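You operate a simulated robot arm through the tools that you are given. There is no shell and no other tool.

Carry out the task below with a simulated robot arm. There is one attempt and no reset: what you move stays moved.

TASK
Brush the teal coil clean and lay it in the grey tray with handles.
Fine: lift the orange coil off it on to the table first; put the cord brush back where it stood. Set down upright: brown cord brush. What is to be rubbed or washed off counts as gone when no trace of it is left.

Only the result counts: the job must be done as asked and must still hold three seconds after the hand-in. Knocking over, shifting, dropping, spilling or breaking anything else fails it.

THE ROBOT
A 7-joint arm with a two-finger parallel gripper, fixed in place. Base frame: the origin is on the floor under the middle of its stand, x ahead of it, y to its left, z up. Readings come in m, rad, newtons and seconds.
It reaches about 1.046 m from its shoulder. Its first joint turns from -2.897 to 2.897 rad. Payload 1.57 kg.
The TCP is the grasp point between the finger pads, 0.03 m short of the fingertips. In the tool frame z runs along the fingers and y along their closing line. Largest opening 0.08 m; finger width 0.017, thickness 0.012; the body of the gripper, 0.04 by 0.082 m, starts 0.08 m behind the TCP.
Orientation is told as [roll, pitch, yaw] about the base's x, y, z axes, in that order, counted from this pose: with the fingers straight down and closing along the base's y, the tool's x points along the base's -x, its y along +y and its z along -z.

THE INTERFACE
- The arm moves only by the tool play_rows. Its arguments are lists of equal length, an entry for each row: "travel": the shift along the base's x, y, z in mm, a list of three; "rot": the turn, a rotation vector about the base's x, y, z in rad, a list of three; "claw": the gripper command, from -1 (fully open) to 1 (shut), values between in proportion. In form: {"travel": [[x, y, z], ...], "rot": [[rx, ry, rz], ...], "claw": [claw, ...]}. A call has 1 to 20 rows; each row is the pose to reach, as a shift and turn from the pose commanded when the call began. A row lasts 0.2 s, in which the tool goes at most 0.05 m and 0.15 rad; a call with a longer step from one row to the next is refused whole, and so is a gripper value outside its range. A pose out of reach is approached as far as the arm can. The call stops where the force on the tool passes 40 N (or 10 N more than at its start, if that is more) or the arm is blocked; 0.2 s more then pass. Each finger travels about 0.153 m/s and halts on what it meets, pressing with about 43 N; the grip force reading is that of the motor and also rises with nothing between the fingers. The clock runs only during rows and for 0.2 s after the last one: add rows that repeat a pose to give the fingers time. It gives the time, the measured TCP pose, the force on the tool (base axes), the opening and the grip force at its end, in the units of the frame above (readings bear some noise), with the torque about the TCP (base axes, N m) and any sound that the robot's microphone picked up, and new pictures: "views" is both (left out), scene, wrist or none.
- Cameras (640 x 400 px; columns grow to the right, rows downward): "scene" is fixed at [0.23, 0.5091, 1.6539]; the picture's right is [-0.81, -0.58, 0.00], its down [-0.58, 0.81, -0.09] and it looks along [0.05, -0.07, -1.00] (base axes); focal length 216 px, centre (320, 200). "wrist" rides on the gripper at [0.072, -0.007, -0.122] in the tool frame; the picture's right is [0.09, 1.00, 0.00], its down [-0.84, 0.08, -0.54] and it looks along [-0.54, 0.05, 0.84] (tool axes); focal length 238 px, centre (320, 200). There is no depth. A picture from a camera that has moved, and an enlarged one, comes with that camera's place and axes in the base frame and with its lens. The place of the scene camera against the robot may be out by one fixed shift of up to 0.025 m in any direction.
- inspect(camera, box): a new picture of the part [left, top, right, bottom] of that camera's present view, enlarged. It takes no simulated time.
- job_done(): hands the job in; it is judged then, once.

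Places have to be worked out from the pictures, the camera data and where the tool is seen. Open the gripper and draw the arm clear of the work before you hand the job in, unless the task says otherwise.

The tools are called after "Emit:" as name(argument=value, ...) on one line, values as JSON. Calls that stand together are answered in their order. play_rows: Moves the arm, as the interface text tells. Its arguments: {"type":"object","properties":{"travel":{"type":"array","items":{"type":"array","items":{"type":"number"}}},"rot":{"type":"array","items":{"type":"array","items":{"type":"number"}}},"claw":{"type":"array","items":{"type":"number"}},"views":{"type":"string","enum":["both","scene","wrist","none"]}},"required":["travel","rot","claw"]} The other tools are called the same way: inspect (camera, box) takes an enlarged picture of a part of a camera's view; job_done () hands the job in.

At the start:

```text
time: 0.0
tcp_pos: [0.4273, 0.2807, 1.1747]
ee_rot: [0.001, 0.0, 0.001]
force: [0.7, 0.3, 0.1]
ft_torque: [-0.02, -0.02, 0.01]
gripper_width: 0.0801
grasp_force: 0.0
```

scene: 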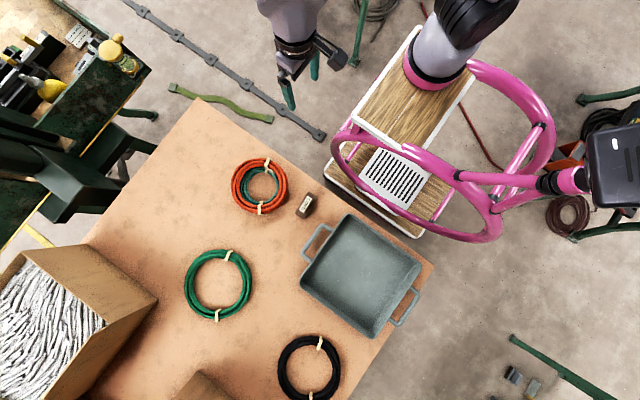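
wrist: 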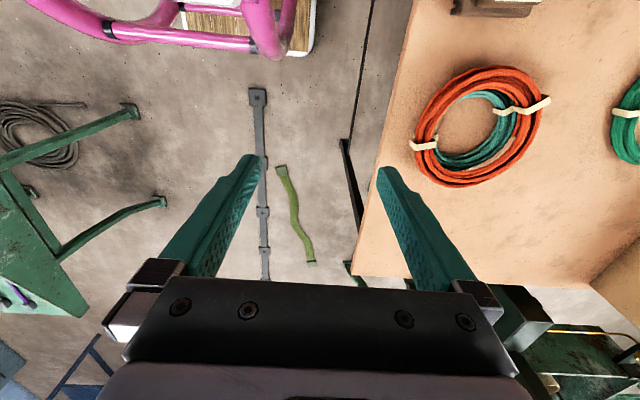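

I'll start by looking closer at the coils and the brush in the scene view before moving anything.

Emit:
inspect(camera="scene", box=[200, 130, 360, 230])

Emit:
inspect(camera="wrist", box=[380, 0, 640, 200])

Emit:
inspect(camera="scene", box=[280, 190, 440, 350])

```text
4.00 times, centred on (280, 180) of scene
camera zoom: at [0.23, 0.5091, 1.6539], right [-0.81, -0.58, 0.0], down [-0.58, 0.81, -0.09], along [0.05, -0.07, -1.0], focal length 864 px, centre (480, 280)
```

zoom: 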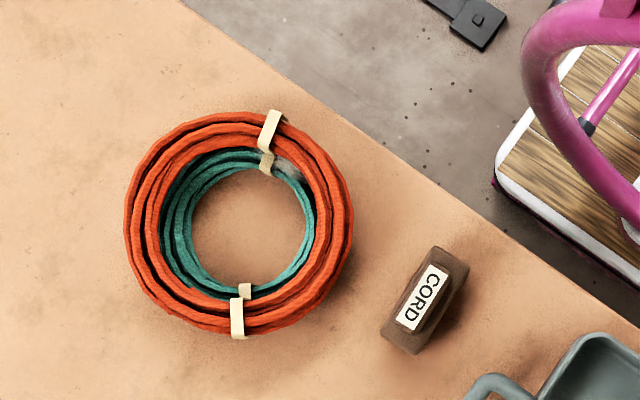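

```text
2.00 times, centred on (510, 100) of wrist
camera zoom: at [0.356, 0.2729, 1.2964], right [-0.09, 1.0, 0.0], down [0.84, 0.08, 0.54], along [0.54, 0.05, -0.84], focal length 477 px, centre (-60, 400)
```

zoom: 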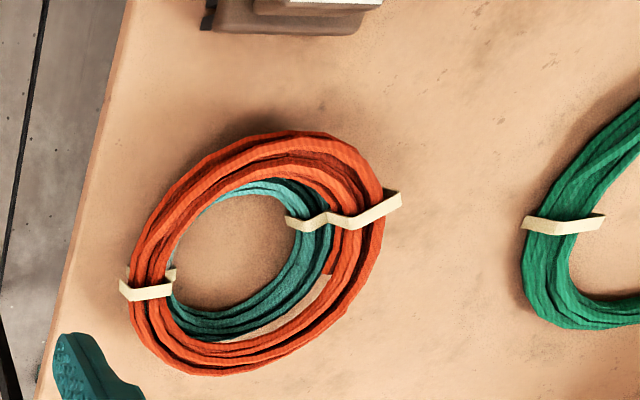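

```text
2.50 times, centred on (360, 270) of scene
camera zoom: at [0.23, 0.5091, 1.6539], right [-0.81, -0.58, 0.0], down [-0.58, 0.81, -0.09], along [0.05, -0.07, -1.0], focal length 540 px, centre (220, 25)
```

zoom: 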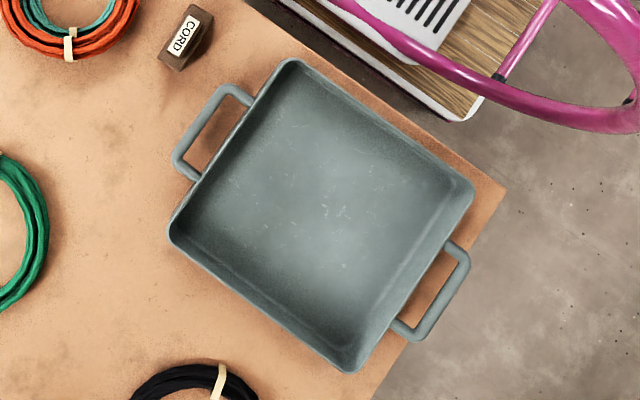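

The orange coil is stacked on the teal one, whose grey smudge is near the ties, and two-view triangulation puts them around (0.45, 0.53), z≈0.9. I'll move at the same height to just above the coils for a better look.

Emit:
play_rows(travel=[[0, 40, 0], [-5, 80, 0], [-10, 120, 0], [-15, 160, 0], [-20, 200, 0], [-25, 240, 0], [-25, 240, 0]], rot=[[0, 0, 0], [0, 0, 0], [0, 0, 0], [0, 0, 0], [0, 0, 0], [0, 0, 0], [0, 0, 0]], claw=[-1, -1, -1, -1, -1, -1, -1], views="both")

```text
time: 1.6
tcp_pos: [0.4023, 0.5207, 1.174]
ee_rot: [0.0, 0.001, -0.001]
force: [-0.3, 0.6, -0.1]
ft_torque: [0.01, -0.01, 0.01]
gripper_width: 0.0805
grasp_force: 0.0
camera wrist: at [0.3308, 0.5135, 1.2963], right [-0.09, 1.0, 0.0], down [0.84, 0.08, 0.54], along [0.54, 0.05, -0.84], focal length 238 px, centre (320, 200)
```

scene: 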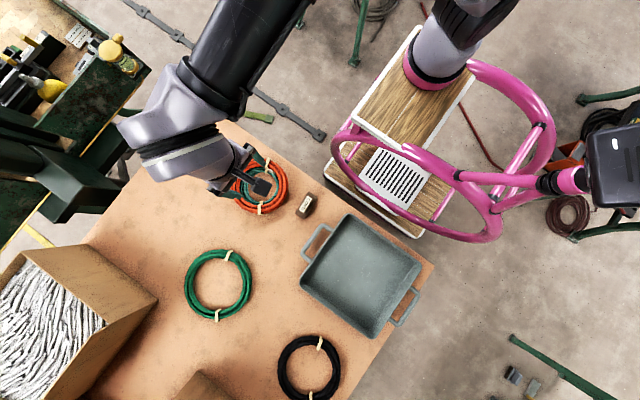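
wrist: 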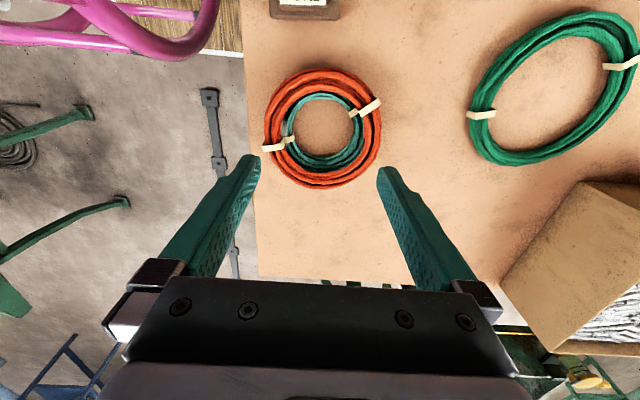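

The coils are now under the gripper, centred near (0.436, 0.526). I'll enlarge this view to see how they're stacked.

Emit:
inspect(camera="wrist", box=[240, 50, 400, 200])

Emit:
inspect(camera="wrist", box=[240, 0, 360, 75])

```text
2.67 times, centred on (320, 125) of wrist
camera zoom: at [0.3308, 0.5135, 1.2963], right [-0.09, 1.0, 0.0], down [0.84, 0.08, 0.54], along [0.54, 0.05, -0.84], focal length 636 px, centre (320, 400)
```

zoom: 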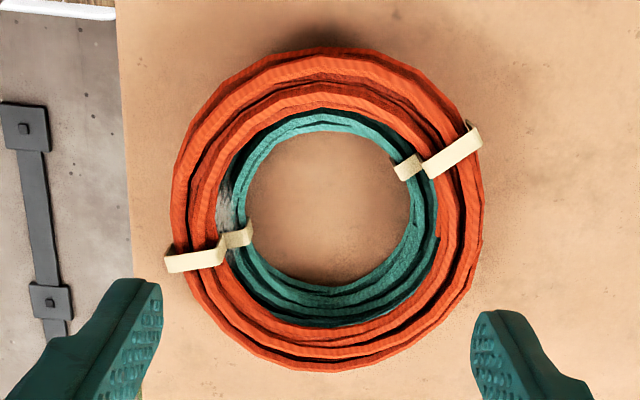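

```text
5.33 times, centred on (300, 38) of wrist
camera zoom: at [0.3308, 0.5135, 1.2963], right [-0.09, 1.0, 0.0], down [0.84, 0.08, 0.54], along [0.54, 0.05, -0.84], focal length 1271 px, centre (427, 1067)
```

zoom: 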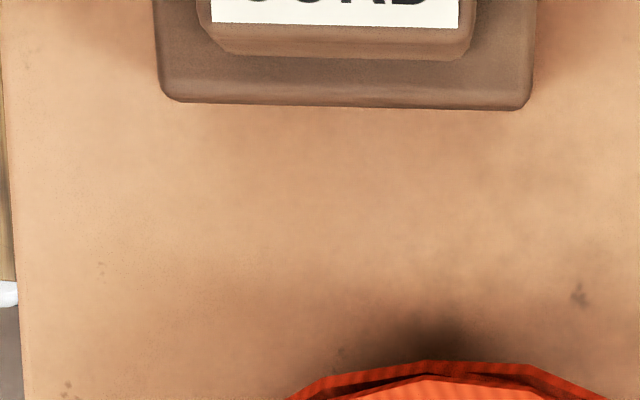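

Triangulation between the two wrist views puts the orange top at z≈0.938 and the table near 0.885. The ties sit on the ±y sides, so I'll grip the rim on the (-x,-y) side. I'll yaw by -45° and come down to a hover above that point for a closer look.

Emit:
play_rows(travel=[[-3, -8, -20], [-6, -16, -40], [-9, -24, -60], [-12, -32, -80], [-16, -40, -95], [-19, -48, -110], [-19, -48, -110]], rot=[[0, 0, -0.13], [0, 0, -0.26], [0, 0, -0.39], [0, 0, -0.52], [0, 0, -0.65], [0, 0, -0.785], [0, 0, -0.785]], claw=[-1, -1, -1, -1, -1, -1, -1], views="both")

```text
time: 3.2
tcp_pos: [0.3822, 0.4738, 1.0641]
ee_rot: [-0.001, 0.002, -0.788]
force: [0.3, 0.1, 0.5]
ft_torque: [0.04, 0.02, 0.02]
gripper_width: 0.0804
grasp_force: 0.1
camera wrist: at [0.3274, 0.5183, 1.1861], right [0.64, 0.77, 0.0], down [0.65, -0.54, 0.54], along [0.42, -0.35, -0.84], focal length 238 px, centre (320, 200)
```

scene: 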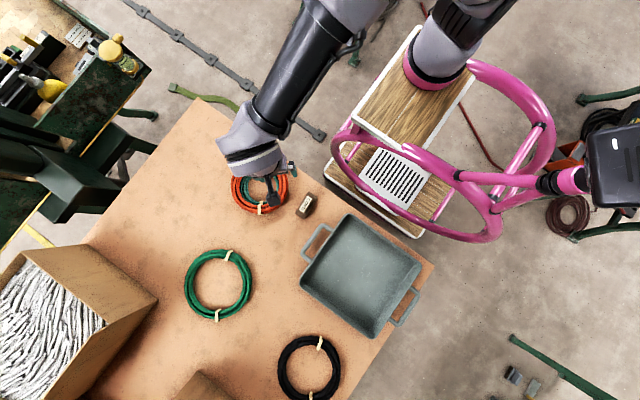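
wrist: 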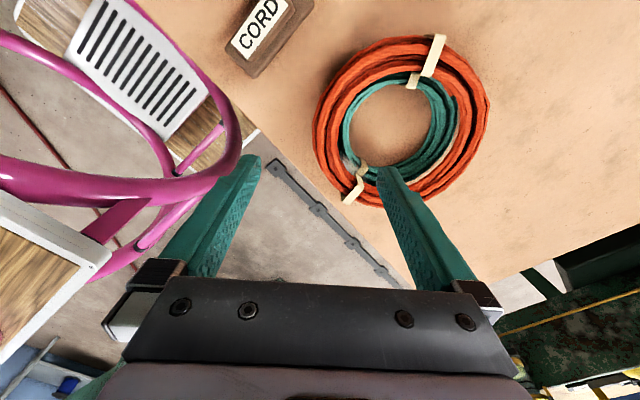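

I'm hovering near the grip point with the rim in view. I'll enlarge this wrist view to fix the coil's centre and height.

Emit:
inspect(camera="wrist", box=[290, 20, 510, 220])

Emit:
inspect(camera="wrist", box=[210, 0, 330, 90])

```text
2.00 times, centred on (400, 120) of wrist
camera zoom: at [0.3274, 0.5183, 1.1861], right [0.64, 0.77, 0.0], down [0.65, -0.54, 0.54], along [0.42, -0.35, -0.84], focal length 477 px, centre (160, 360)
```

zoom: 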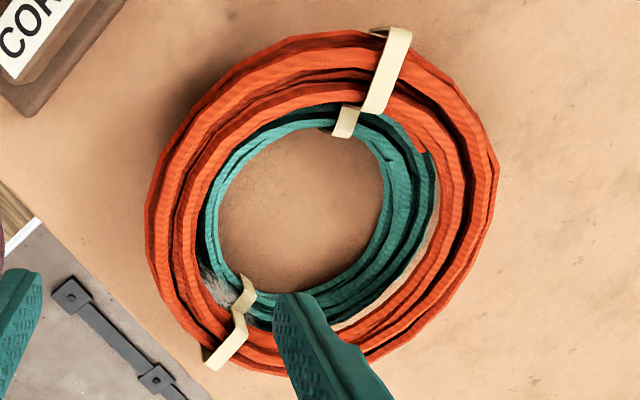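

```text
4.44 times, centred on (270, 45) of wrist
camera zoom: at [0.3274, 0.5183, 1.1861], right [0.64, 0.77, 0.0], down [0.65, -0.54, 0.54], along [0.42, -0.35, -0.84], focal length 1059 px, centre (542, 889)
```

zoom: 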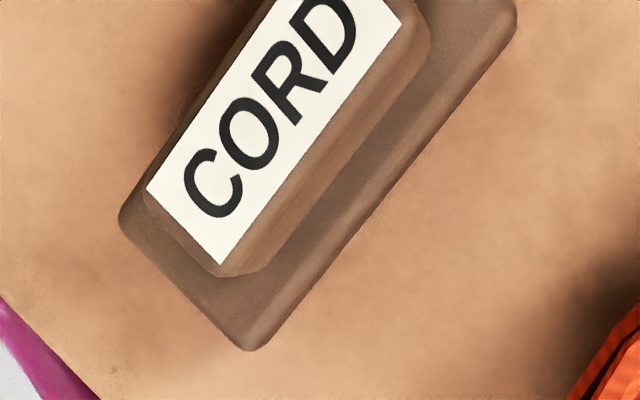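

The orange ring appears to rest on the teal one (orange bundle about r 0.064–0.094, teal about 0.05–0.08), so I need the table height to within a few mm. I'll move over a bare patch near (0.45, 0.69) and lower partway before probing the table.

Emit:
play_rows(travel=[[13, 43, 0], [26, 86, 0], [40, 130, 0], [53, 173, 0], [67, 217, 0], [67, 217, -35], [67, 217, -70], [67, 217, -105], [67, 217, -105]], rot=[[0, 0, 0], [0, 0, 0], [0, 0, 0], [0, 0, 0], [0, 0, 0], [0, 0, 0], [0, 0, 0], [0, 0, 0], [0, 0, 0]], claw=[-1, -1, -1, -1, -1, -1, -1, -1, -1], views="both")

```text
time: 5.2
tcp_pos: [0.4495, 0.6893, 0.9591]
ee_rot: [0.0, -0.001, -0.786]
force: [-0.3, 0.4, -0.4]
ft_torque: [-0.02, -0.04, 0.0]
gripper_width: 0.0801
grasp_force: 0.1
camera wrist: at [0.3948, 0.7347, 1.081], right [0.64, 0.77, 0.0], down [0.65, -0.54, 0.54], along [0.42, -0.35, -0.84], focal length 238 px, centre (320, 200)
```

scene: 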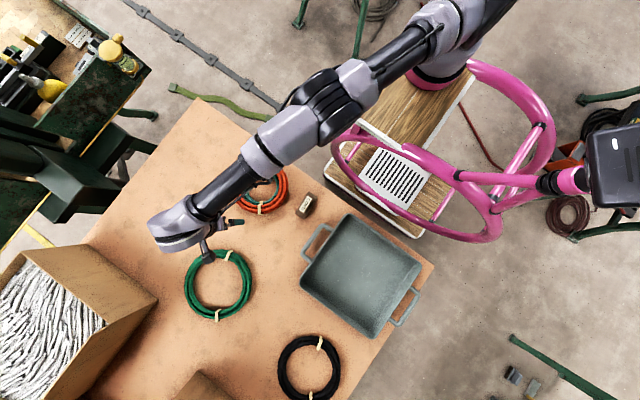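
wrist: 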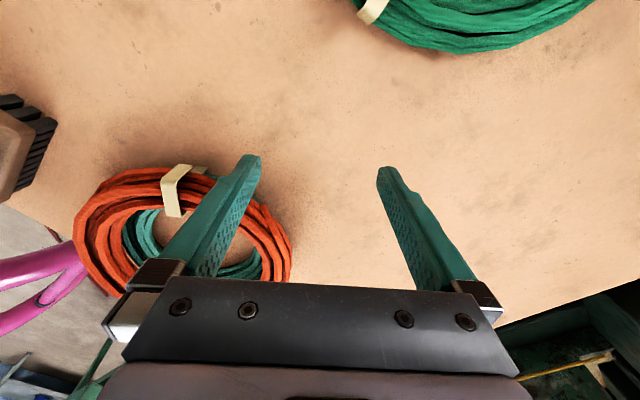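

The patch below the fingertips is bare table. I'll go down in 3–4 mm steps until the force stop to read the table height.

Emit:
play_rows(travel=[[0, 0, -8], [0, 0, -16], [0, 0, -24], [0, 0, -28], [0, 0, -32], [0, 0, -36], [0, 0, -40], [0, 0, -43], [0, 0, -46], [0, 0, -49], [0, 0, -52], [0, 0, -55], [0, 0, -58], [0, 0, -61], [0, 0, -64], [0, 0, -67], [0, 0, -70]], rot=[[0, 0, 0], [0, 0, 0], [0, 0, 0], [0, 0, 0], [0, 0, 0], [0, 0, 0], [0, 0, 0], [0, 0, 0], [0, 0, 0], [0, 0, 0], [0, 0, 0], [0, 0, 0], [0, 0, 0], [0, 0, 0], [0, 0, 0], [0, 0, 0], [0, 0, 0]], claw=[-1, -1, -1, -1, -1, -1, -1, -1, -1, -1, -1, -1, -1, -1, -1, -1, -1], views="wrist")

```text
time: 7.9
tcp_pos: [0.45, 0.6904, 0.9104]
ee_rot: [0.003, 0.003, -0.788]
force: [-1.2, -8.8, 11.5]
ft_torque: [-0.65, 0.33, 0.15]
gripper_width: 0.08
grasp_force: 0.0
stopped in row 13: the force on the tool passed its limit at 45 N (the readings are from after the stop); the commanded pose is now the measured one
camera wrist: at [0.3956, 0.7351, 1.0319], right [0.64, 0.77, 0.0], down [0.65, -0.54, 0.54], along [0.42, -0.34, -0.84], focal length 238 px, centre (320, 200)
```

wrist: 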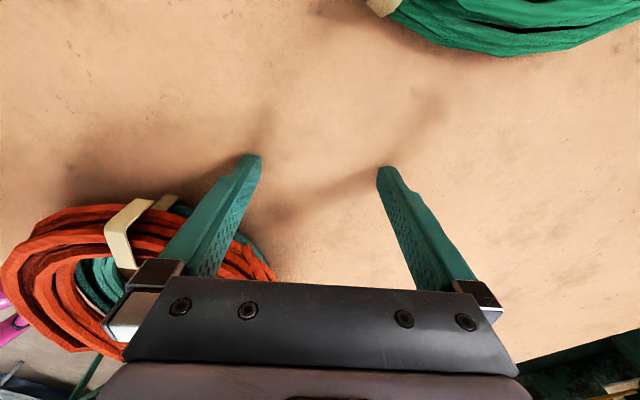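

Contact with the TCP at 0.9104 puts the table at z≈0.880. This low side view should show how the coils are stacked, so I'll enlarge it before lifting away.

Emit:
inspect(camera="wrist", box=[0, 170, 280, 370])

```text
2.00 times, centred on (140, 270) of wrist
camera zoom: at [0.3956, 0.7351, 1.0319], right [0.64, 0.77, 0.0], down [0.65, -0.54, 0.54], along [0.42, -0.34, -0.84], focal length 477 px, centre (680, 60)
```

zoom: 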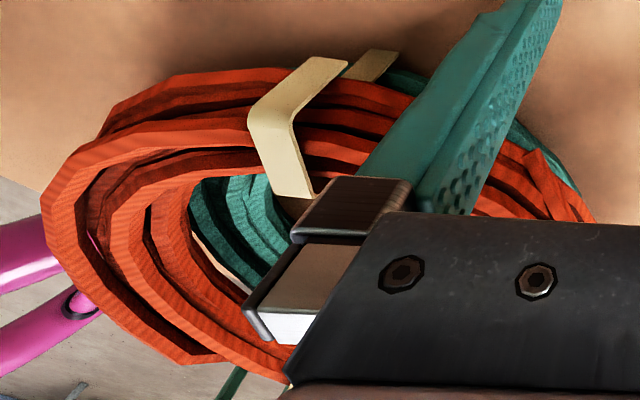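

The stack is orange (z≈0.908–0.938) on teal (0.880–0.908). A circle fit over two views gives a centre of about (0.446, 0.529) and R≈0.094. I'll rise and hover over the rim point (0.390, 0.473) to check alignment.

Emit:
play_rows(travel=[[0, 0, 35], [0, 0, 70], [0, 0, 110], [-12, -43, 110], [-24, -87, 110], [-36, -130, 110], [-48, -174, 110], [-60, -217, 110], [-60, -217, 80], [-60, -217, 80]], rot=[[0, 0, 0], [0, 0, 0], [0, 0, 0], [0, 0, 0], [0, 0, 0], [0, 0, 0], [0, 0, 0], [0, 0, 0], [0, 0, 0], [0, 0, 0]], claw=[-1, -1, -1, -1, -1, -1, -1, -1, -1, -1], views="wrist")

```text
time: 10.1
tcp_pos: [0.391, 0.4739, 0.9887]
ee_rot: [0.005, 0.003, -0.785]
force: [0.1, -0.1, -0.8]
ft_torque: [-0.02, 0.0, 0.01]
gripper_width: 0.0801
grasp_force: 0.0
camera wrist: at [0.3359, 0.5183, 1.11], right [0.64, 0.77, 0.0], down [0.65, -0.54, 0.54], along [0.42, -0.34, -0.84], focal length 238 px, centre (320, 200)
```

wrist: 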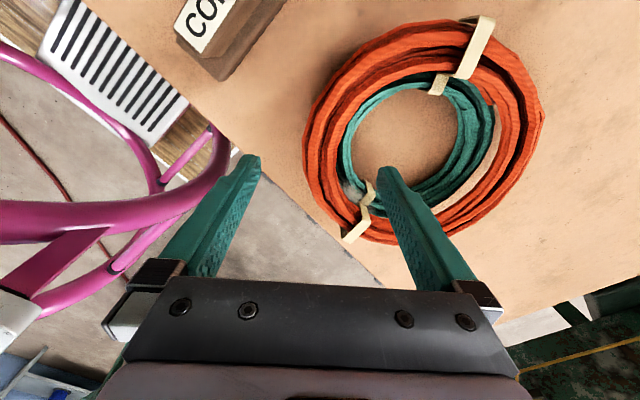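

The point under the TCP falls midway across the orange bundle, about 4 cm clear of the tie. I'll descend so the fingertips sit at z≈0.915, just above the teal coil, and check before closing.

Emit:
play_rows(travel=[[0, 0, -15], [0, 0, -28], [0, 0, -38], [0, 0, -44], [0, 0, -44]], rot=[[0, 0, 0], [0, 0, 0], [0, 0, 0], [0, 0, 0], [0, 0, 0]], claw=[-1, -1, -1, -1, -1], views="both")

Emit:
inspect(camera="wrist", box=[220, 60, 460, 260])

```text
time: 11.3
tcp_pos: [0.3912, 0.4723, 0.9445]
ee_rot: [0.003, 0.002, -0.785]
force: [0.7, 0.0, -0.4]
ft_torque: [0.04, -0.01, -0.01]
gripper_width: 0.0802
grasp_force: 0.1
camera wrist: at [0.3357, 0.5185, 1.0663], right [0.64, 0.77, 0.0], down [0.65, -0.54, 0.54], along [0.42, -0.34, -0.84], focal length 238 px, centre (320, 200)
```

scene: 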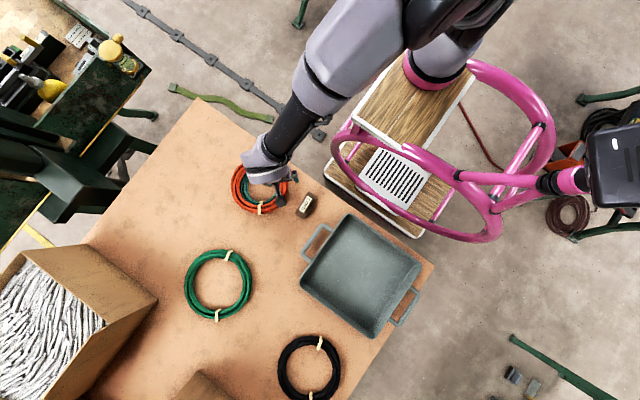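
wrist: 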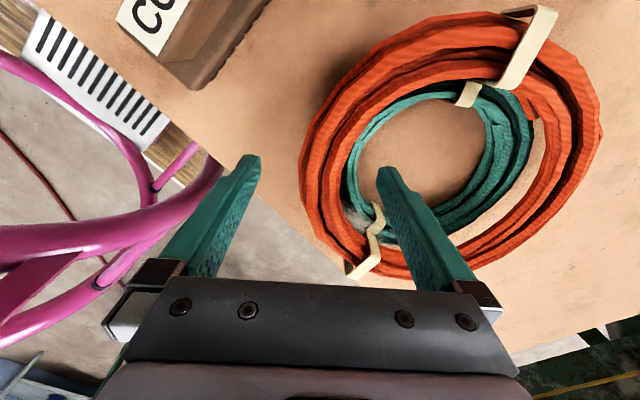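

```text
2.00 times, centred on (340, 160) of wrist
camera zoom: at [0.3357, 0.5185, 1.0663], right [0.64, 0.77, 0.0], down [0.65, -0.54, 0.54], along [0.42, -0.34, -0.84], focal length 477 px, centre (280, 280)
```

zoom: 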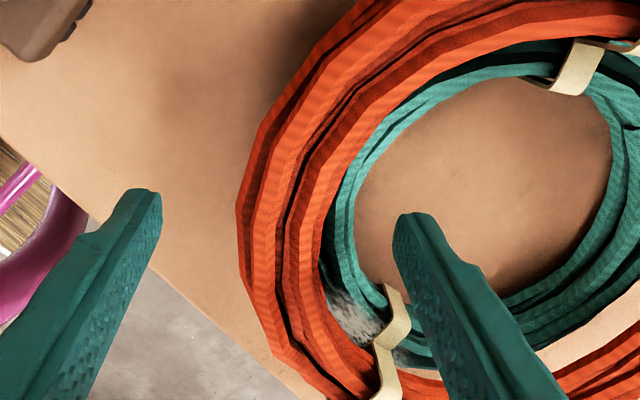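

The fingers straddle the orange bundle symmetrically, with the inner tip just above the teal. I'll close the gripper now.

Emit:
play_rows(travel=[[0, 0, 0], [0, 0, 0], [0, 0, 0], [0, 0, 0]], rot=[[0, 0, 0], [0, 0, 0], [0, 0, 0], [0, 0, 0]], claw=[1, 1, 1, 1], views="wrist")

Emit:
inspect(camera="wrist", box=[220, 60, 460, 260])

```text
time: 12.3
tcp_pos: [0.3898, 0.4745, 0.9455]
ee_rot: [0.002, 0.005, -0.786]
force: [0.6, 0.7, 0.0]
ft_torque: [-0.04, 0.07, 0.01]
gripper_width: 0.0296
grasp_force: 39.0
camera wrist: at [0.3358, 0.5185, 1.0663], right [0.64, 0.77, 0.0], down [0.65, -0.54, 0.54], along [0.42, -0.34, -0.84], focal length 238 px, centre (320, 200)
```

wrist: 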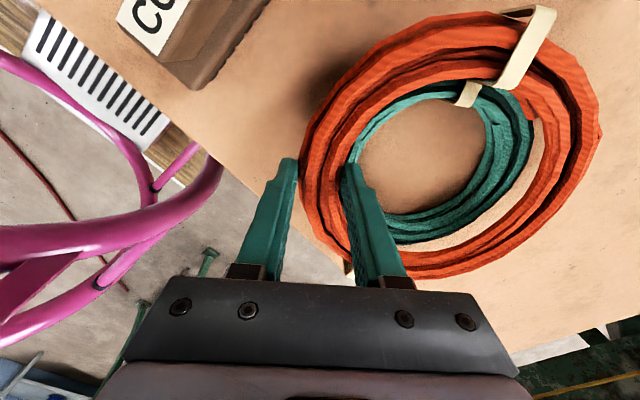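

```text
2.00 times, centred on (340, 160) of wrist
camera zoom: at [0.3358, 0.5185, 1.0663], right [0.64, 0.77, 0.0], down [0.65, -0.54, 0.54], along [0.42, -0.34, -0.84], focal length 477 px, centre (280, 280)
```

zoom: 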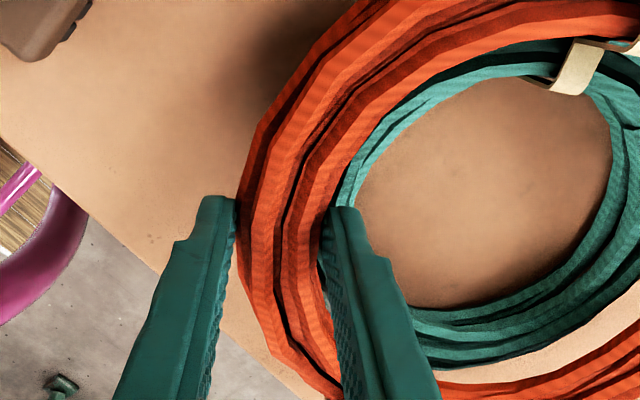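

The grip held at 29.6 mm with 39 N, so the fingers are on the orange bundle. I'll lift straight up slowly and confirm only the orange coil comes.

Emit:
play_rows(travel=[[0, 0, 5], [0, 0, 12], [0, 0, 22], [0, 0, 34], [0, 0, 48], [0, 0, 64], [0, 0, 80], [0, 0, 80]], rot=[[0, 0, 0], [0, 0, 0], [0, 0, 0], [0, 0, 0], [0, 0, 0], [0, 0, 0], [0, 0, 0], [0, 0, 0]], claw=[1, 1, 1, 1, 1, 1, 1, 1], views="both")

```text
time: 14.1
tcp_pos: [0.3907, 0.4739, 1.0247]
ee_rot: [0.004, 0.005, -0.786]
force: [-0.2, -0.5, -2.7]
ft_torque: [-0.15, 0.19, 0.0]
gripper_width: 0.0295
grasp_force: 38.9
camera wrist: at [0.3355, 0.5192, 1.1465], right [0.64, 0.77, 0.0], down [0.65, -0.54, 0.54], along [0.42, -0.34, -0.84], focal length 238 px, centre (320, 200)
```

scene: 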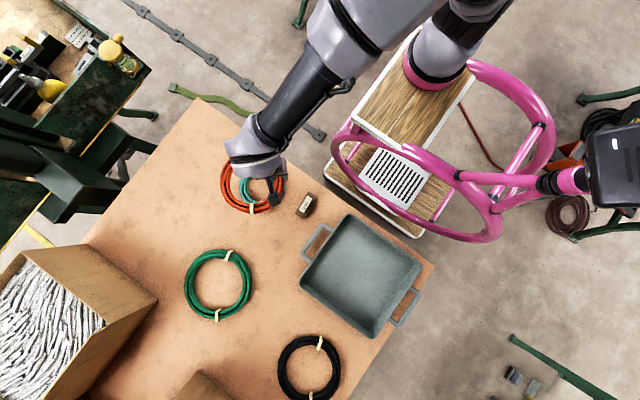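
wrist: 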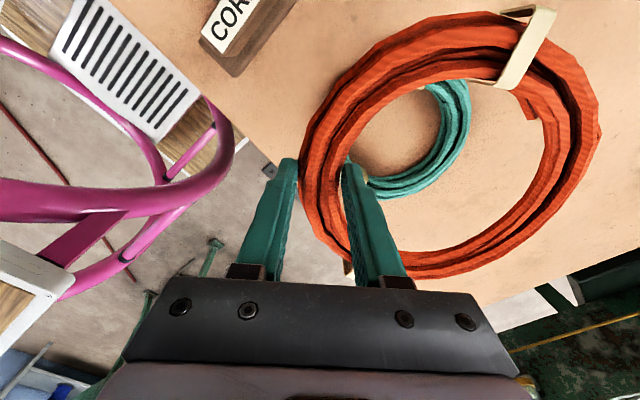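

Only the orange coil came up (about 2.7 N), and the teal stayed in place. I'll carry it to the bare table area, aiming for a coil centre near (0.622, 0.696), well clear of everything.

Emit:
play_rows(travel=[[15, 14, 0], [38, 36, 0], [62, 59, 0], [86, 82, 0], [110, 104, 0], [134, 127, 0], [156, 148, 0], [170, 161, 0], [176, 167, 0], [176, 167, 0], [176, 167, -25], [176, 167, -50], [176, 167, -70], [176, 167, -70]], rot=[[0, 0, 0], [0, 0, 0], [0, 0, 0], [0, 0, 0], [0, 0, 0], [0, 0, 0], [0, 0, 0], [0, 0, 0], [0, 0, 0], [0, 0, 0], [0, 0, 0], [0, 0, 0], [0, 0, 0], [0, 0, 0]], claw=[1, 1, 1, 1, 1, 1, 1, 1, 1, 1, 1, 1, 1, 1], views="both")

```text
time: 17.1
tcp_pos: [0.5661, 0.6405, 0.9539]
ee_rot: [0.004, 0.002, -0.784]
force: [-0.5, 0.6, -3.4]
ft_torque: [-0.17, 0.15, 0.02]
gripper_width: 0.0295
grasp_force: 39.0
camera wrist: at [0.5115, 0.6856, 1.0762], right [0.64, 0.77, 0.0], down [0.65, -0.54, 0.54], along [0.42, -0.34, -0.84], focal length 238 px, centre (320, 200)
```

scene: 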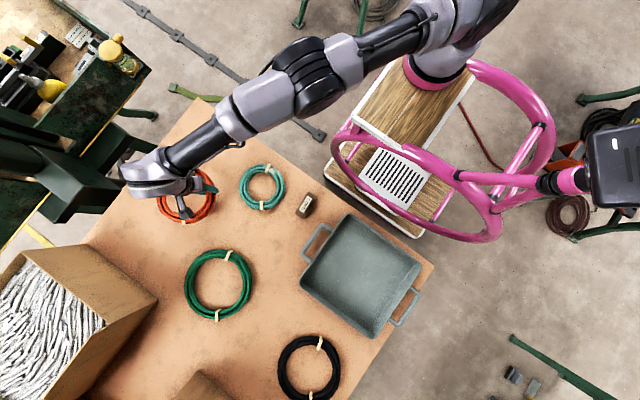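
wrist: 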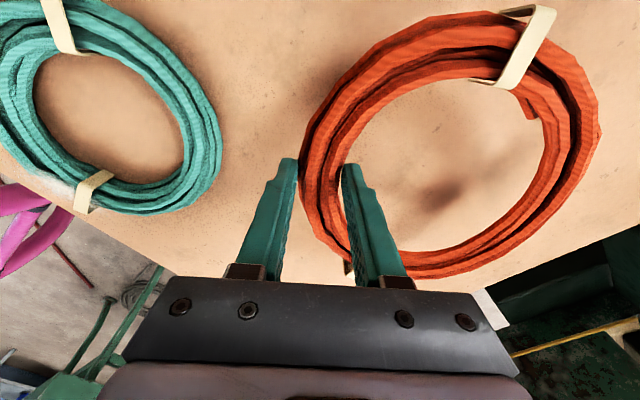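

The teal coil now shows its dirt near the lower tie, and the area beneath the orange coil is free. I'll lower it gently in small steps until it touches the table.

Emit:
play_rows(travel=[[0, 0, -10], [0, 0, -18], [0, 0, -24], [0, 0, -27], [0, 0, -30], [0, 0, -32], [0, 0, -32]], rot=[[0, 0, 0], [0, 0, 0], [0, 0, 0], [0, 0, 0], [0, 0, 0], [0, 0, 0], [0, 0, 0]], claw=[1, 1, 1, 1, 1, 1, 1], views="wrist")

```text
time: 18.7
tcp_pos: [0.5666, 0.6416, 0.9218]
ee_rot: [0.003, 0.003, -0.785]
force: [1.0, -0.1, -3.4]
ft_torque: [-0.13, 0.15, -0.01]
gripper_width: 0.0291
grasp_force: 39.0
camera wrist: at [0.5118, 0.6855, 1.0441], right [0.64, 0.77, 0.0], down [0.65, -0.54, 0.54], along [0.42, -0.34, -0.84], focal length 238 px, centre (320, 200)
```

wrist: 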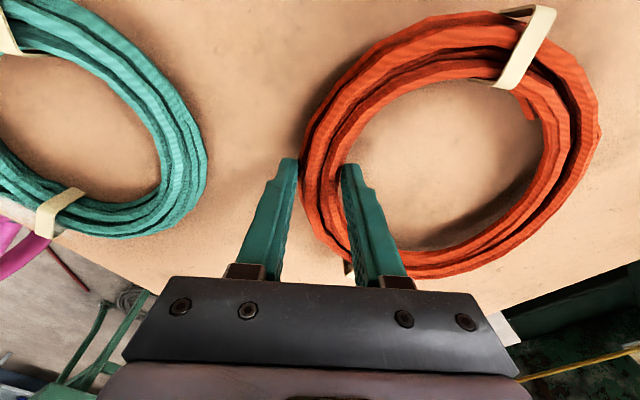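

The coil is almost down but still hanging (force -3.4 N). I'll continue in 1–2 mm steps.

Emit:
play_rows(travel=[[0, 0, -2], [0, 0, -4], [0, 0, -5], [0, 0, -6], [0, 0, -6]], rot=[[0, 0, 0], [0, 0, 0], [0, 0, 0], [0, 0, 0], [0, 0, 0]], claw=[1, 1, 1, 1, 1], views="wrist")

```text
time: 19.9
tcp_pos: [0.567, 0.6396, 0.918]
ee_rot: [0.003, 0.005, -0.786]
force: [-1.3, 0.0, -2.2]
ft_torque: [-0.09, 0.07, 0.03]
gripper_width: 0.0295
grasp_force: 39.0
camera wrist: at [0.5118, 0.6854, 1.0386], right [0.64, 0.77, 0.0], down [0.65, -0.54, 0.54], along [0.42, -0.34, -0.84], focal length 238 px, centre (320, 200)
```

wrist: 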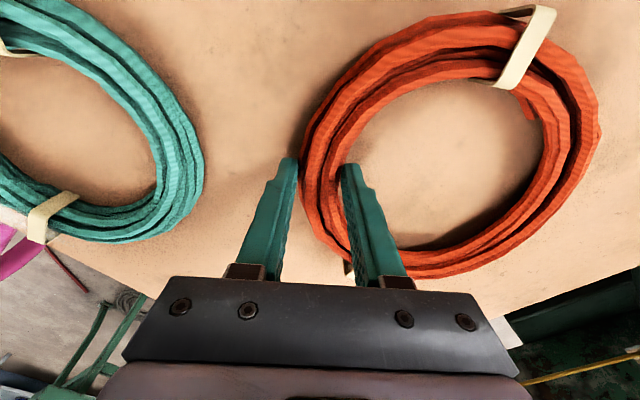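

The load is dropping to -2.2 N, so one side of the ring has started to touch. I'll go 3 mm lower to seat it.

Emit:
play_rows(travel=[[0, 0, -1], [0, 0, -2], [0, 0, -3], [0, 0, -3]], rot=[[0, 0, 0], [0, 0, 0], [0, 0, 0], [0, 0, 0]], claw=[1, 1, 1, 1], views="none")

```text
time: 20.9
tcp_pos: [0.5665, 0.6398, 0.916]
ee_rot: [0.008, 0.004, -0.785]
force: [0.6, -3.4, 24.0]
ft_torque: [-0.66, 0.23, -0.04]
gripper_width: 0.0294
grasp_force: 39.3
```

The coil is seated on the table, with a 24 N reaction. I'll ease up 2 mm, open, and lift straight away.

Emit:
play_rows(travel=[[0, 0, 2], [0, 0, 2], [0, 0, 2], [0, 0, 2], [0, 0, 2], [0, 0, 15], [0, 0, 40], [0, 0, 75], [0, 0, 110], [0, 0, 110]], rot=[[0, 0, 0], [0, 0, 0], [0, 0, 0], [0, 0, 0], [0, 0, 0], [0, 0, 0], [0, 0, 0], [0, 0, 0], [0, 0, 0], [0, 0, 0]], claw=[1, 0.3, -0.4, -1, -1, -1, -1, -1, -1, -1], views="both")

```text
time: 23.1
tcp_pos: [0.5668, 0.6421, 1.025]
ee_rot: [0.004, 0.002, -0.786]
force: [0.0, 0.6, -0.1]
ft_torque: [0.02, 0.02, -0.01]
gripper_width: 0.0801
grasp_force: 0.0
camera wrist: at [0.5117, 0.686, 1.146], right [0.64, 0.77, 0.0], down [0.65, -0.54, 0.54], along [0.42, -0.34, -0.84], focal length 238 px, centre (320, 200)
```

scene: 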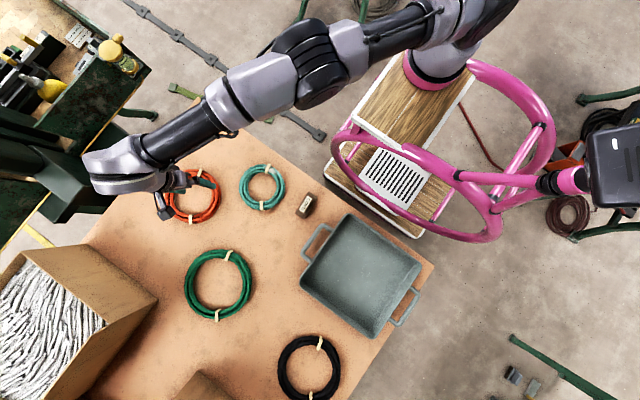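
wrist: 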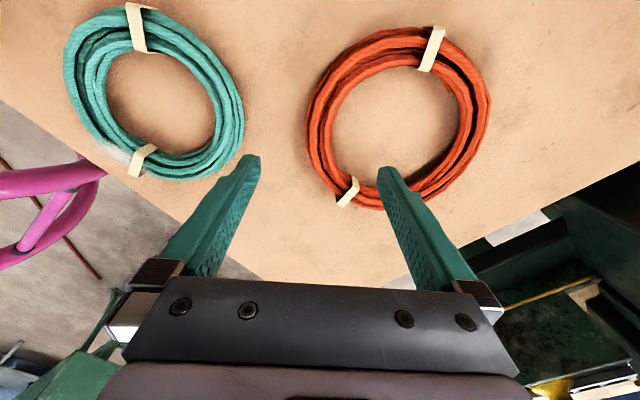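

The orange coil lies flat on the table. Now I'll enlarge the teal coil in the scene view to map the dirt.

Emit:
inspect(camera="scene", box=[225, 150, 335, 225])

Emit:
inspect(camera="wrist", box=[50, 0, 260, 190])

```text
5.33 times, centred on (280, 188) of scene
camera zoom: at [0.23, 0.5091, 1.6539], right [-0.81, -0.58, 0.0], down [-0.58, 0.81, -0.09], along [0.05, -0.07, -1.0], focal length 1151 px, centre (533, 267)
```

zoom: 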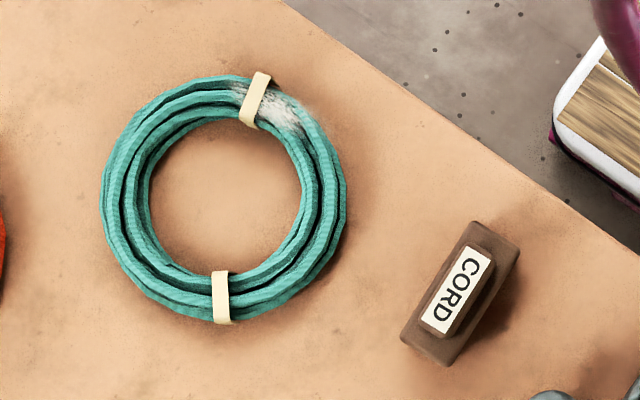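

```text
2.11 times, centred on (155, 95) of wrist
camera zoom: at [0.5117, 0.686, 1.146], right [0.64, 0.77, 0.0], down [0.65, -0.54, 0.54], along [0.42, -0.34, -0.84], focal length 502 px, centre (667, 421)
```

zoom: 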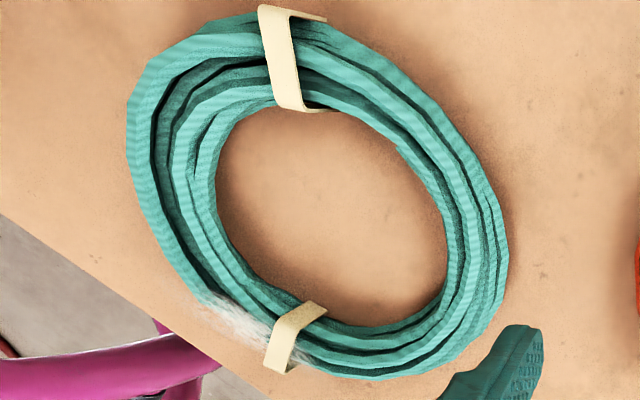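

The dirt is a whitish patch on the -y side of the teal ring around (0.44, 0.461), roughly 5.5 cm along x, on both sides of the tie. The brush is at about (0.270, 0.488) with its long axis nearly along y. I'll move above it with the fingers closing across its short side.

Emit:
play_rows(travel=[[0, 0, 35], [-30, -15, 60], [-65, -33, 75], [-100, -52, 75], [-135, -70, 75], [-170, -88, 75], [-205, -106, 75], [-240, -124, 75], [-275, -142, 75], [-297, -153, 75], [-297, -153, 75]], rot=[[0, 0, 0], [0, 0, -0.08], [0, 0, -0.16], [0, 0, -0.24], [0, 0, -0.32], [0, 0, -0.4], [0, 0, -0.48], [0, 0, -0.56], [0, 0, -0.64], [0, 0, -0.716], [0, 0, -0.716]], claw=[-1, -1, -1, -1, -1, -1, -1, -1, -1, -1, -1], views="both")

Emit:
inspect(camera="wrist", box=[220, 40, 420, 200])

```text
time: 25.5
tcp_pos: [0.2679, 0.4875, 1.0986]
ee_rot: [0.004, 0.003, -1.505]
force: [0.6, -1.0, 0.8]
ft_torque: [0.0, 0.01, 0.01]
gripper_width: 0.0802
grasp_force: 0.0
camera wrist: at [0.2574, 0.558, 1.2198], right [0.99, 0.16, 0.0], down [0.13, -0.83, 0.54], along [0.09, -0.53, -0.84], focal length 238 px, centre (320, 200)
```

scene: 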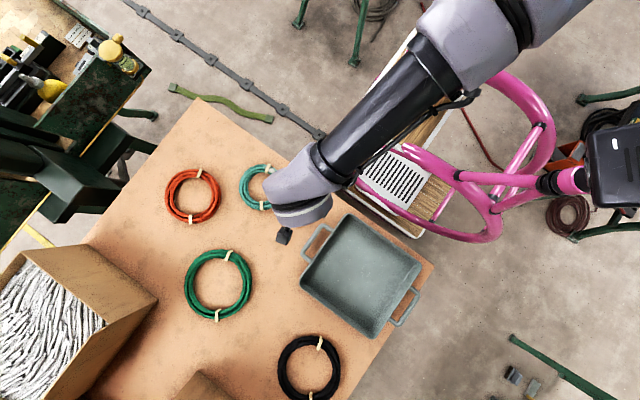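
wrist: 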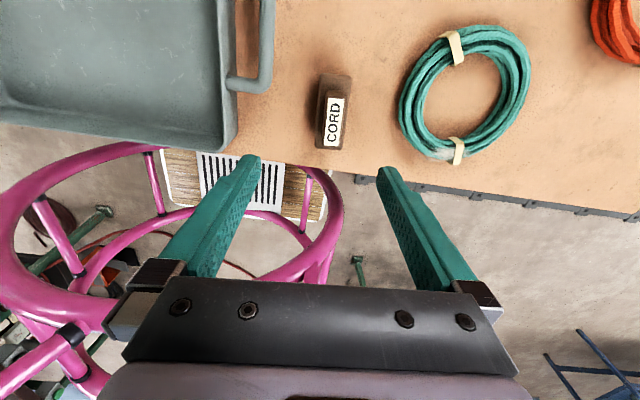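

```text
2.50 times, centred on (320, 120) of wrist
camera zoom: at [0.2574, 0.558, 1.2198], right [0.99, 0.16, 0.0], down [0.13, -0.83, 0.54], along [0.09, -0.53, -0.84], focal length 596 px, centre (320, 400)
```

zoom: 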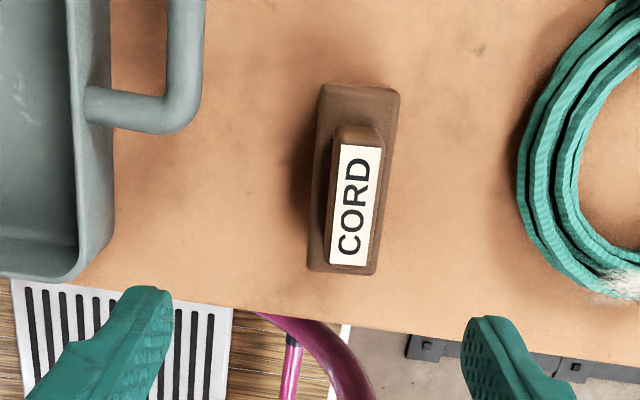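

The brush's centre comes out near (0.283, 0.491), about 35 × 86 mm, with a handle block about 25 mm wide whose top is around z≈0.95. I'll centre over it and drop to z≈1.01 to check the height by parallax.

Emit:
play_rows(travel=[[5, 1, -20], [10, 3, -40], [14, 3, -60], [14, 3, -80], [14, 3, -88], [14, 3, -88]], rot=[[0, 0, 0.009], [0, 0, 0.009], [0, 0, 0.009], [0, 0, 0.009], [0, 0, 0.009], [0, 0, 0.009]], claw=[-1, -1, -1, -1, -1, -1], views="wrist")

Emit:
inspect(camera="wrist", box=[240, 40, 400, 200])

```text
time: 26.9
tcp_pos: [0.2827, 0.4898, 1.01]
ee_rot: [0.003, 0.002, -1.49]
force: [0.0, 0.9, 0.0]
ft_torque: [0.0, 0.02, -0.03]
gripper_width: 0.0799
grasp_force: 0.1
camera wrist: at [0.2714, 0.5602, 1.1317], right [0.99, 0.17, 0.0], down [0.14, -0.83, 0.54], along [0.09, -0.53, -0.84], focal length 238 px, centre (320, 200)
```

wrist: 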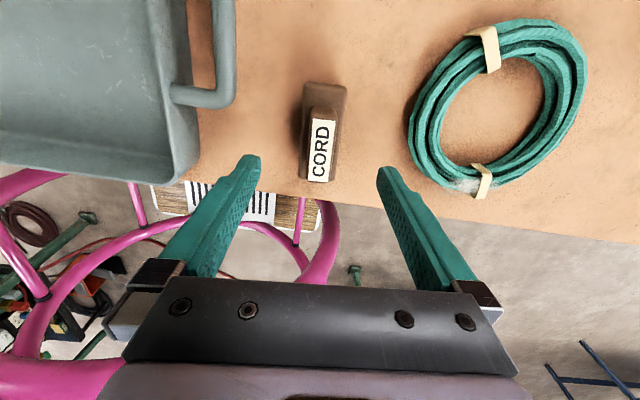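

```text
2.50 times, centred on (320, 120) of wrist
camera zoom: at [0.2714, 0.5602, 1.1317], right [0.99, 0.17, 0.0], down [0.14, -0.83, 0.54], along [0.09, -0.53, -0.84], focal length 596 px, centre (320, 400)
```

zoom: 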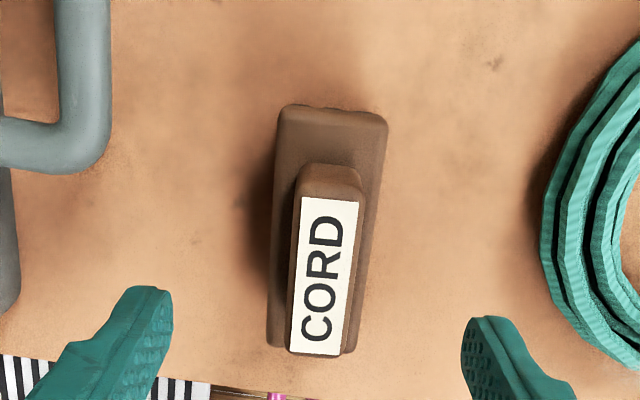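

The parallax puts the handle top at z≈0.947, centred near (0.2845, 0.489), with the fingers square to it. I'll descend so the tips sit just above the block shoulder (TCP 0.945) and check before gripping.

Emit:
play_rows(travel=[[1, -1, -20], [1, -1, -40], [1, -1, -54], [1, -1, -62], [1, -1, -65], [1, -1, -65]], rot=[[0, 0, 0.005], [0, 0, 0.005], [0, 0, 0.005], [0, 0, 0.005], [0, 0, 0.005], [0, 0, 0.005]], claw=[-1, -1, -1, -1, -1, -1], views="wrist")

Emit:
inspect(camera="wrist", box=[230, 90, 410, 240])

```text
time: 28.3
tcp_pos: [0.2838, 0.4893, 0.9455]
ee_rot: [0.002, 0.003, -1.488]
force: [0.3, -0.6, -0.3]
ft_torque: [0.01, 0.02, 0.0]
gripper_width: 0.08
grasp_force: 0.1
camera wrist: at [0.2718, 0.5596, 1.0674], right [0.98, 0.17, 0.0], down [0.14, -0.83, 0.54], along [0.1, -0.53, -0.84], focal length 238 px, centre (320, 200)
```

wrist: 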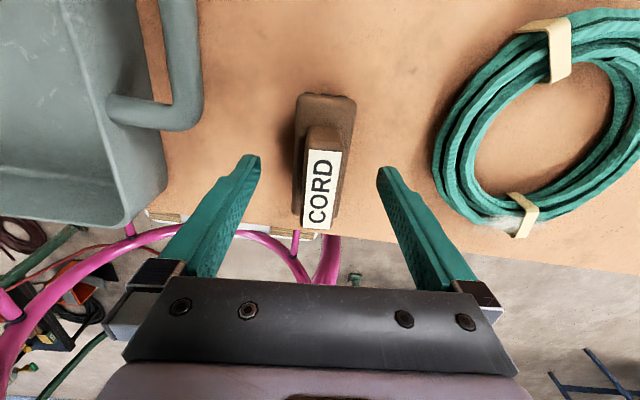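

```text
2.67 times, centred on (320, 165) of wrist
camera zoom: at [0.2718, 0.5596, 1.0674], right [0.98, 0.17, 0.0], down [0.14, -0.83, 0.54], along [0.1, -0.53, -0.84], focal length 636 px, centre (320, 293)
```

zoom: 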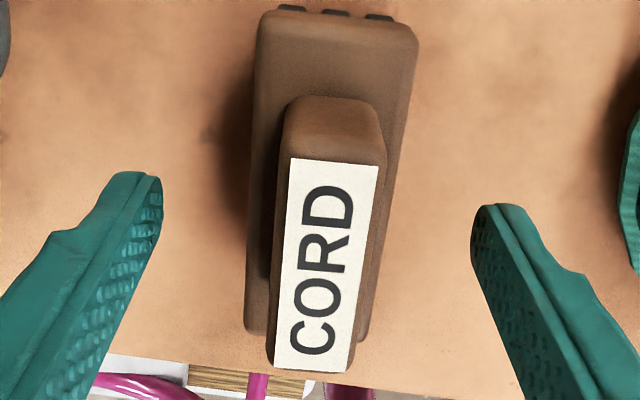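

The handle is centred and aligned between the fingers (the camera's own 5° skew explains the lean). I'll close on it.

Emit:
play_rows(travel=[[0, 0, 0], [0, 0, 0], [0, 0, 0], [0, 0, 0]], rot=[[0, 0, 0], [0, 0, 0], [0, 0, 0], [0, 0, 0]], claw=[1, 1, 1, 1], views="wrist")

Emit:
inspect(camera="wrist", box=[230, 90, 410, 240])

```text
time: 29.3
tcp_pos: [0.2835, 0.49, 0.9476]
ee_rot: [0.003, 0.007, -1.487]
force: [1.1, 1.8, 17.4]
ft_torque: [-0.06, 0.11, -0.07]
gripper_width: 0.0213
grasp_force: 34.8
camera wrist: at [0.2718, 0.5598, 1.0684], right [0.98, 0.17, 0.0], down [0.14, -0.83, 0.54], along [0.1, -0.53, -0.84], focal length 238 px, centre (320, 200)
```

wrist: 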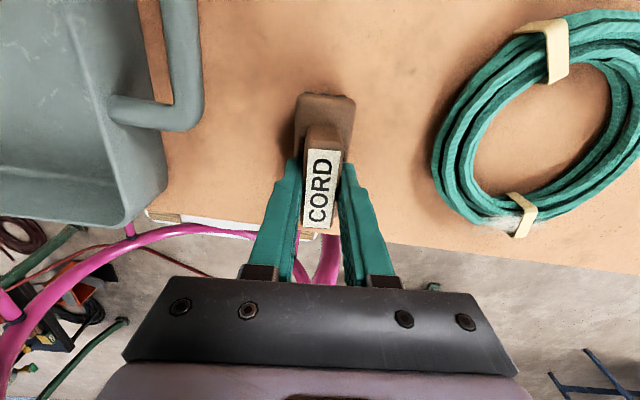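

```text
2.67 times, centred on (320, 165) of wrist
camera zoom: at [0.2718, 0.5598, 1.0684], right [0.98, 0.17, 0.0], down [0.14, -0.83, 0.54], along [0.1, -0.53, -0.84], focal length 636 px, centre (320, 293)
```

zoom: 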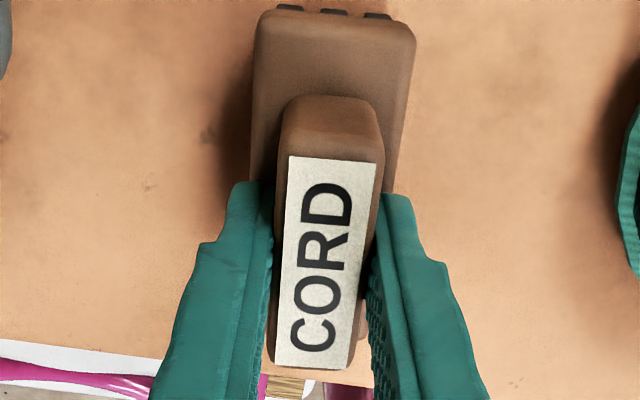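

The handle is gripped at 21 mm; the fingertips rest lightly on the block shoulder. Before lifting, I'll use this view to locate the dirt more precisely.

Emit:
inspect(camera="wrist", box=[420, 130, 580, 250])

```text
3.33 times, centred on (500, 190) of wrist
camera zoom: at [0.2718, 0.5598, 1.0684], right [0.98, 0.17, 0.0], down [0.14, -0.83, 0.54], along [0.1, -0.53, -0.84], focal length 794 px, centre (-280, 233)
```

zoom: 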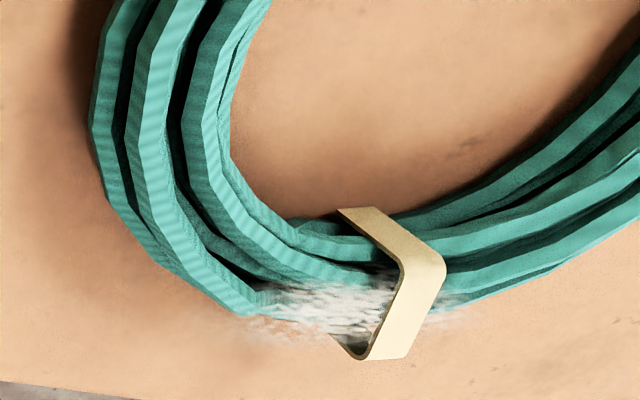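

The dirt patch spans about x 0.43–0.49, y 0.45–0.47 on the ring's outer -y side, either side of the tie. I'll lift the brush and carry it to hover just beyond the -x end of the dirt.

Emit:
play_rows(travel=[[0, 0, 8], [0, 0, 20], [0, 0, 40], [0, 0, 60], [25, -6, 70], [50, -12, 70], [80, -20, 70], [110, -28, 70], [126, -28, 70], [126, -28, 70]], rot=[[0, 0, 0], [0, 0, 0], [0, 0, 0], [0, 0, 0], [0, 0, 0], [0, 0, 0], [0, 0, 0], [0, 0, 0], [0, 0, 0], [0, 0, 0]], claw=[1, 1, 1, 1, 1, 1, 1, 1, 1, 1], views="both")

Emit:
inspect(camera="wrist", box=[220, 60, 460, 240])

```text
time: 31.5
tcp_pos: [0.4108, 0.4616, 1.0161]
ee_rot: [0.003, 0.001, -1.486]
force: [0.0, 0.6, -1.5]
ft_torque: [-0.01, 0.0, -0.01]
gripper_width: 0.0211
grasp_force: 34.2
camera wrist: at [0.3988, 0.5312, 1.1373], right [0.98, 0.17, 0.0], down [0.15, -0.83, 0.54], along [0.1, -0.53, -0.84], focal length 238 px, centre (320, 200)
```

scene: 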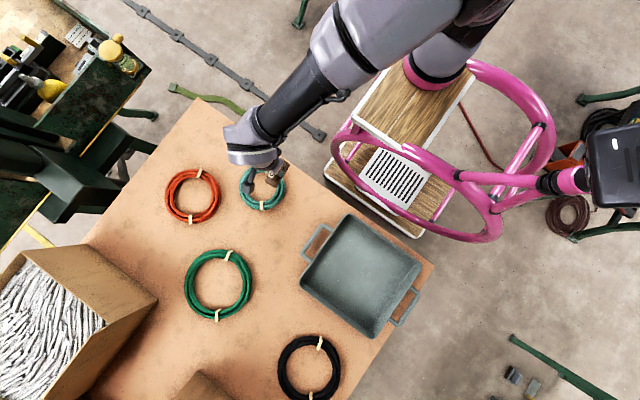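
wrist: 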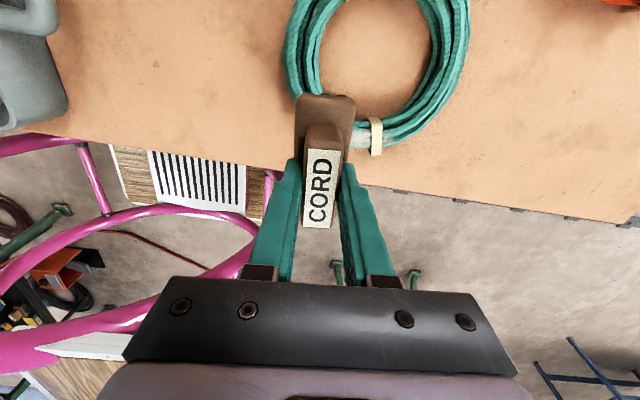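

```text
2.22 times, centred on (340, 150) of wrist
camera zoom: at [0.3988, 0.5312, 1.1373], right [0.98, 0.17, 0.0], down [0.15, -0.83, 0.54], along [0.1, -0.53, -0.84], focal length 530 px, centre (276, 311)
```

zoom: 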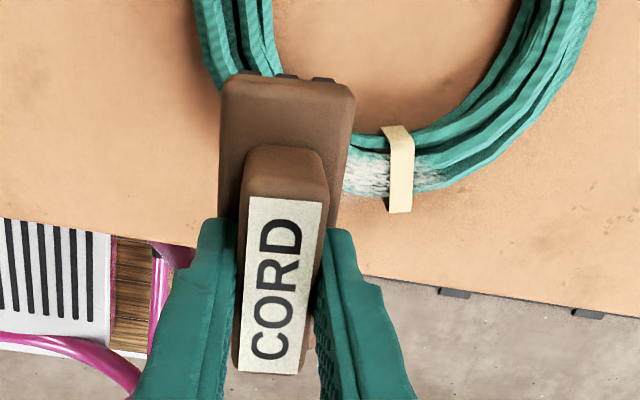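

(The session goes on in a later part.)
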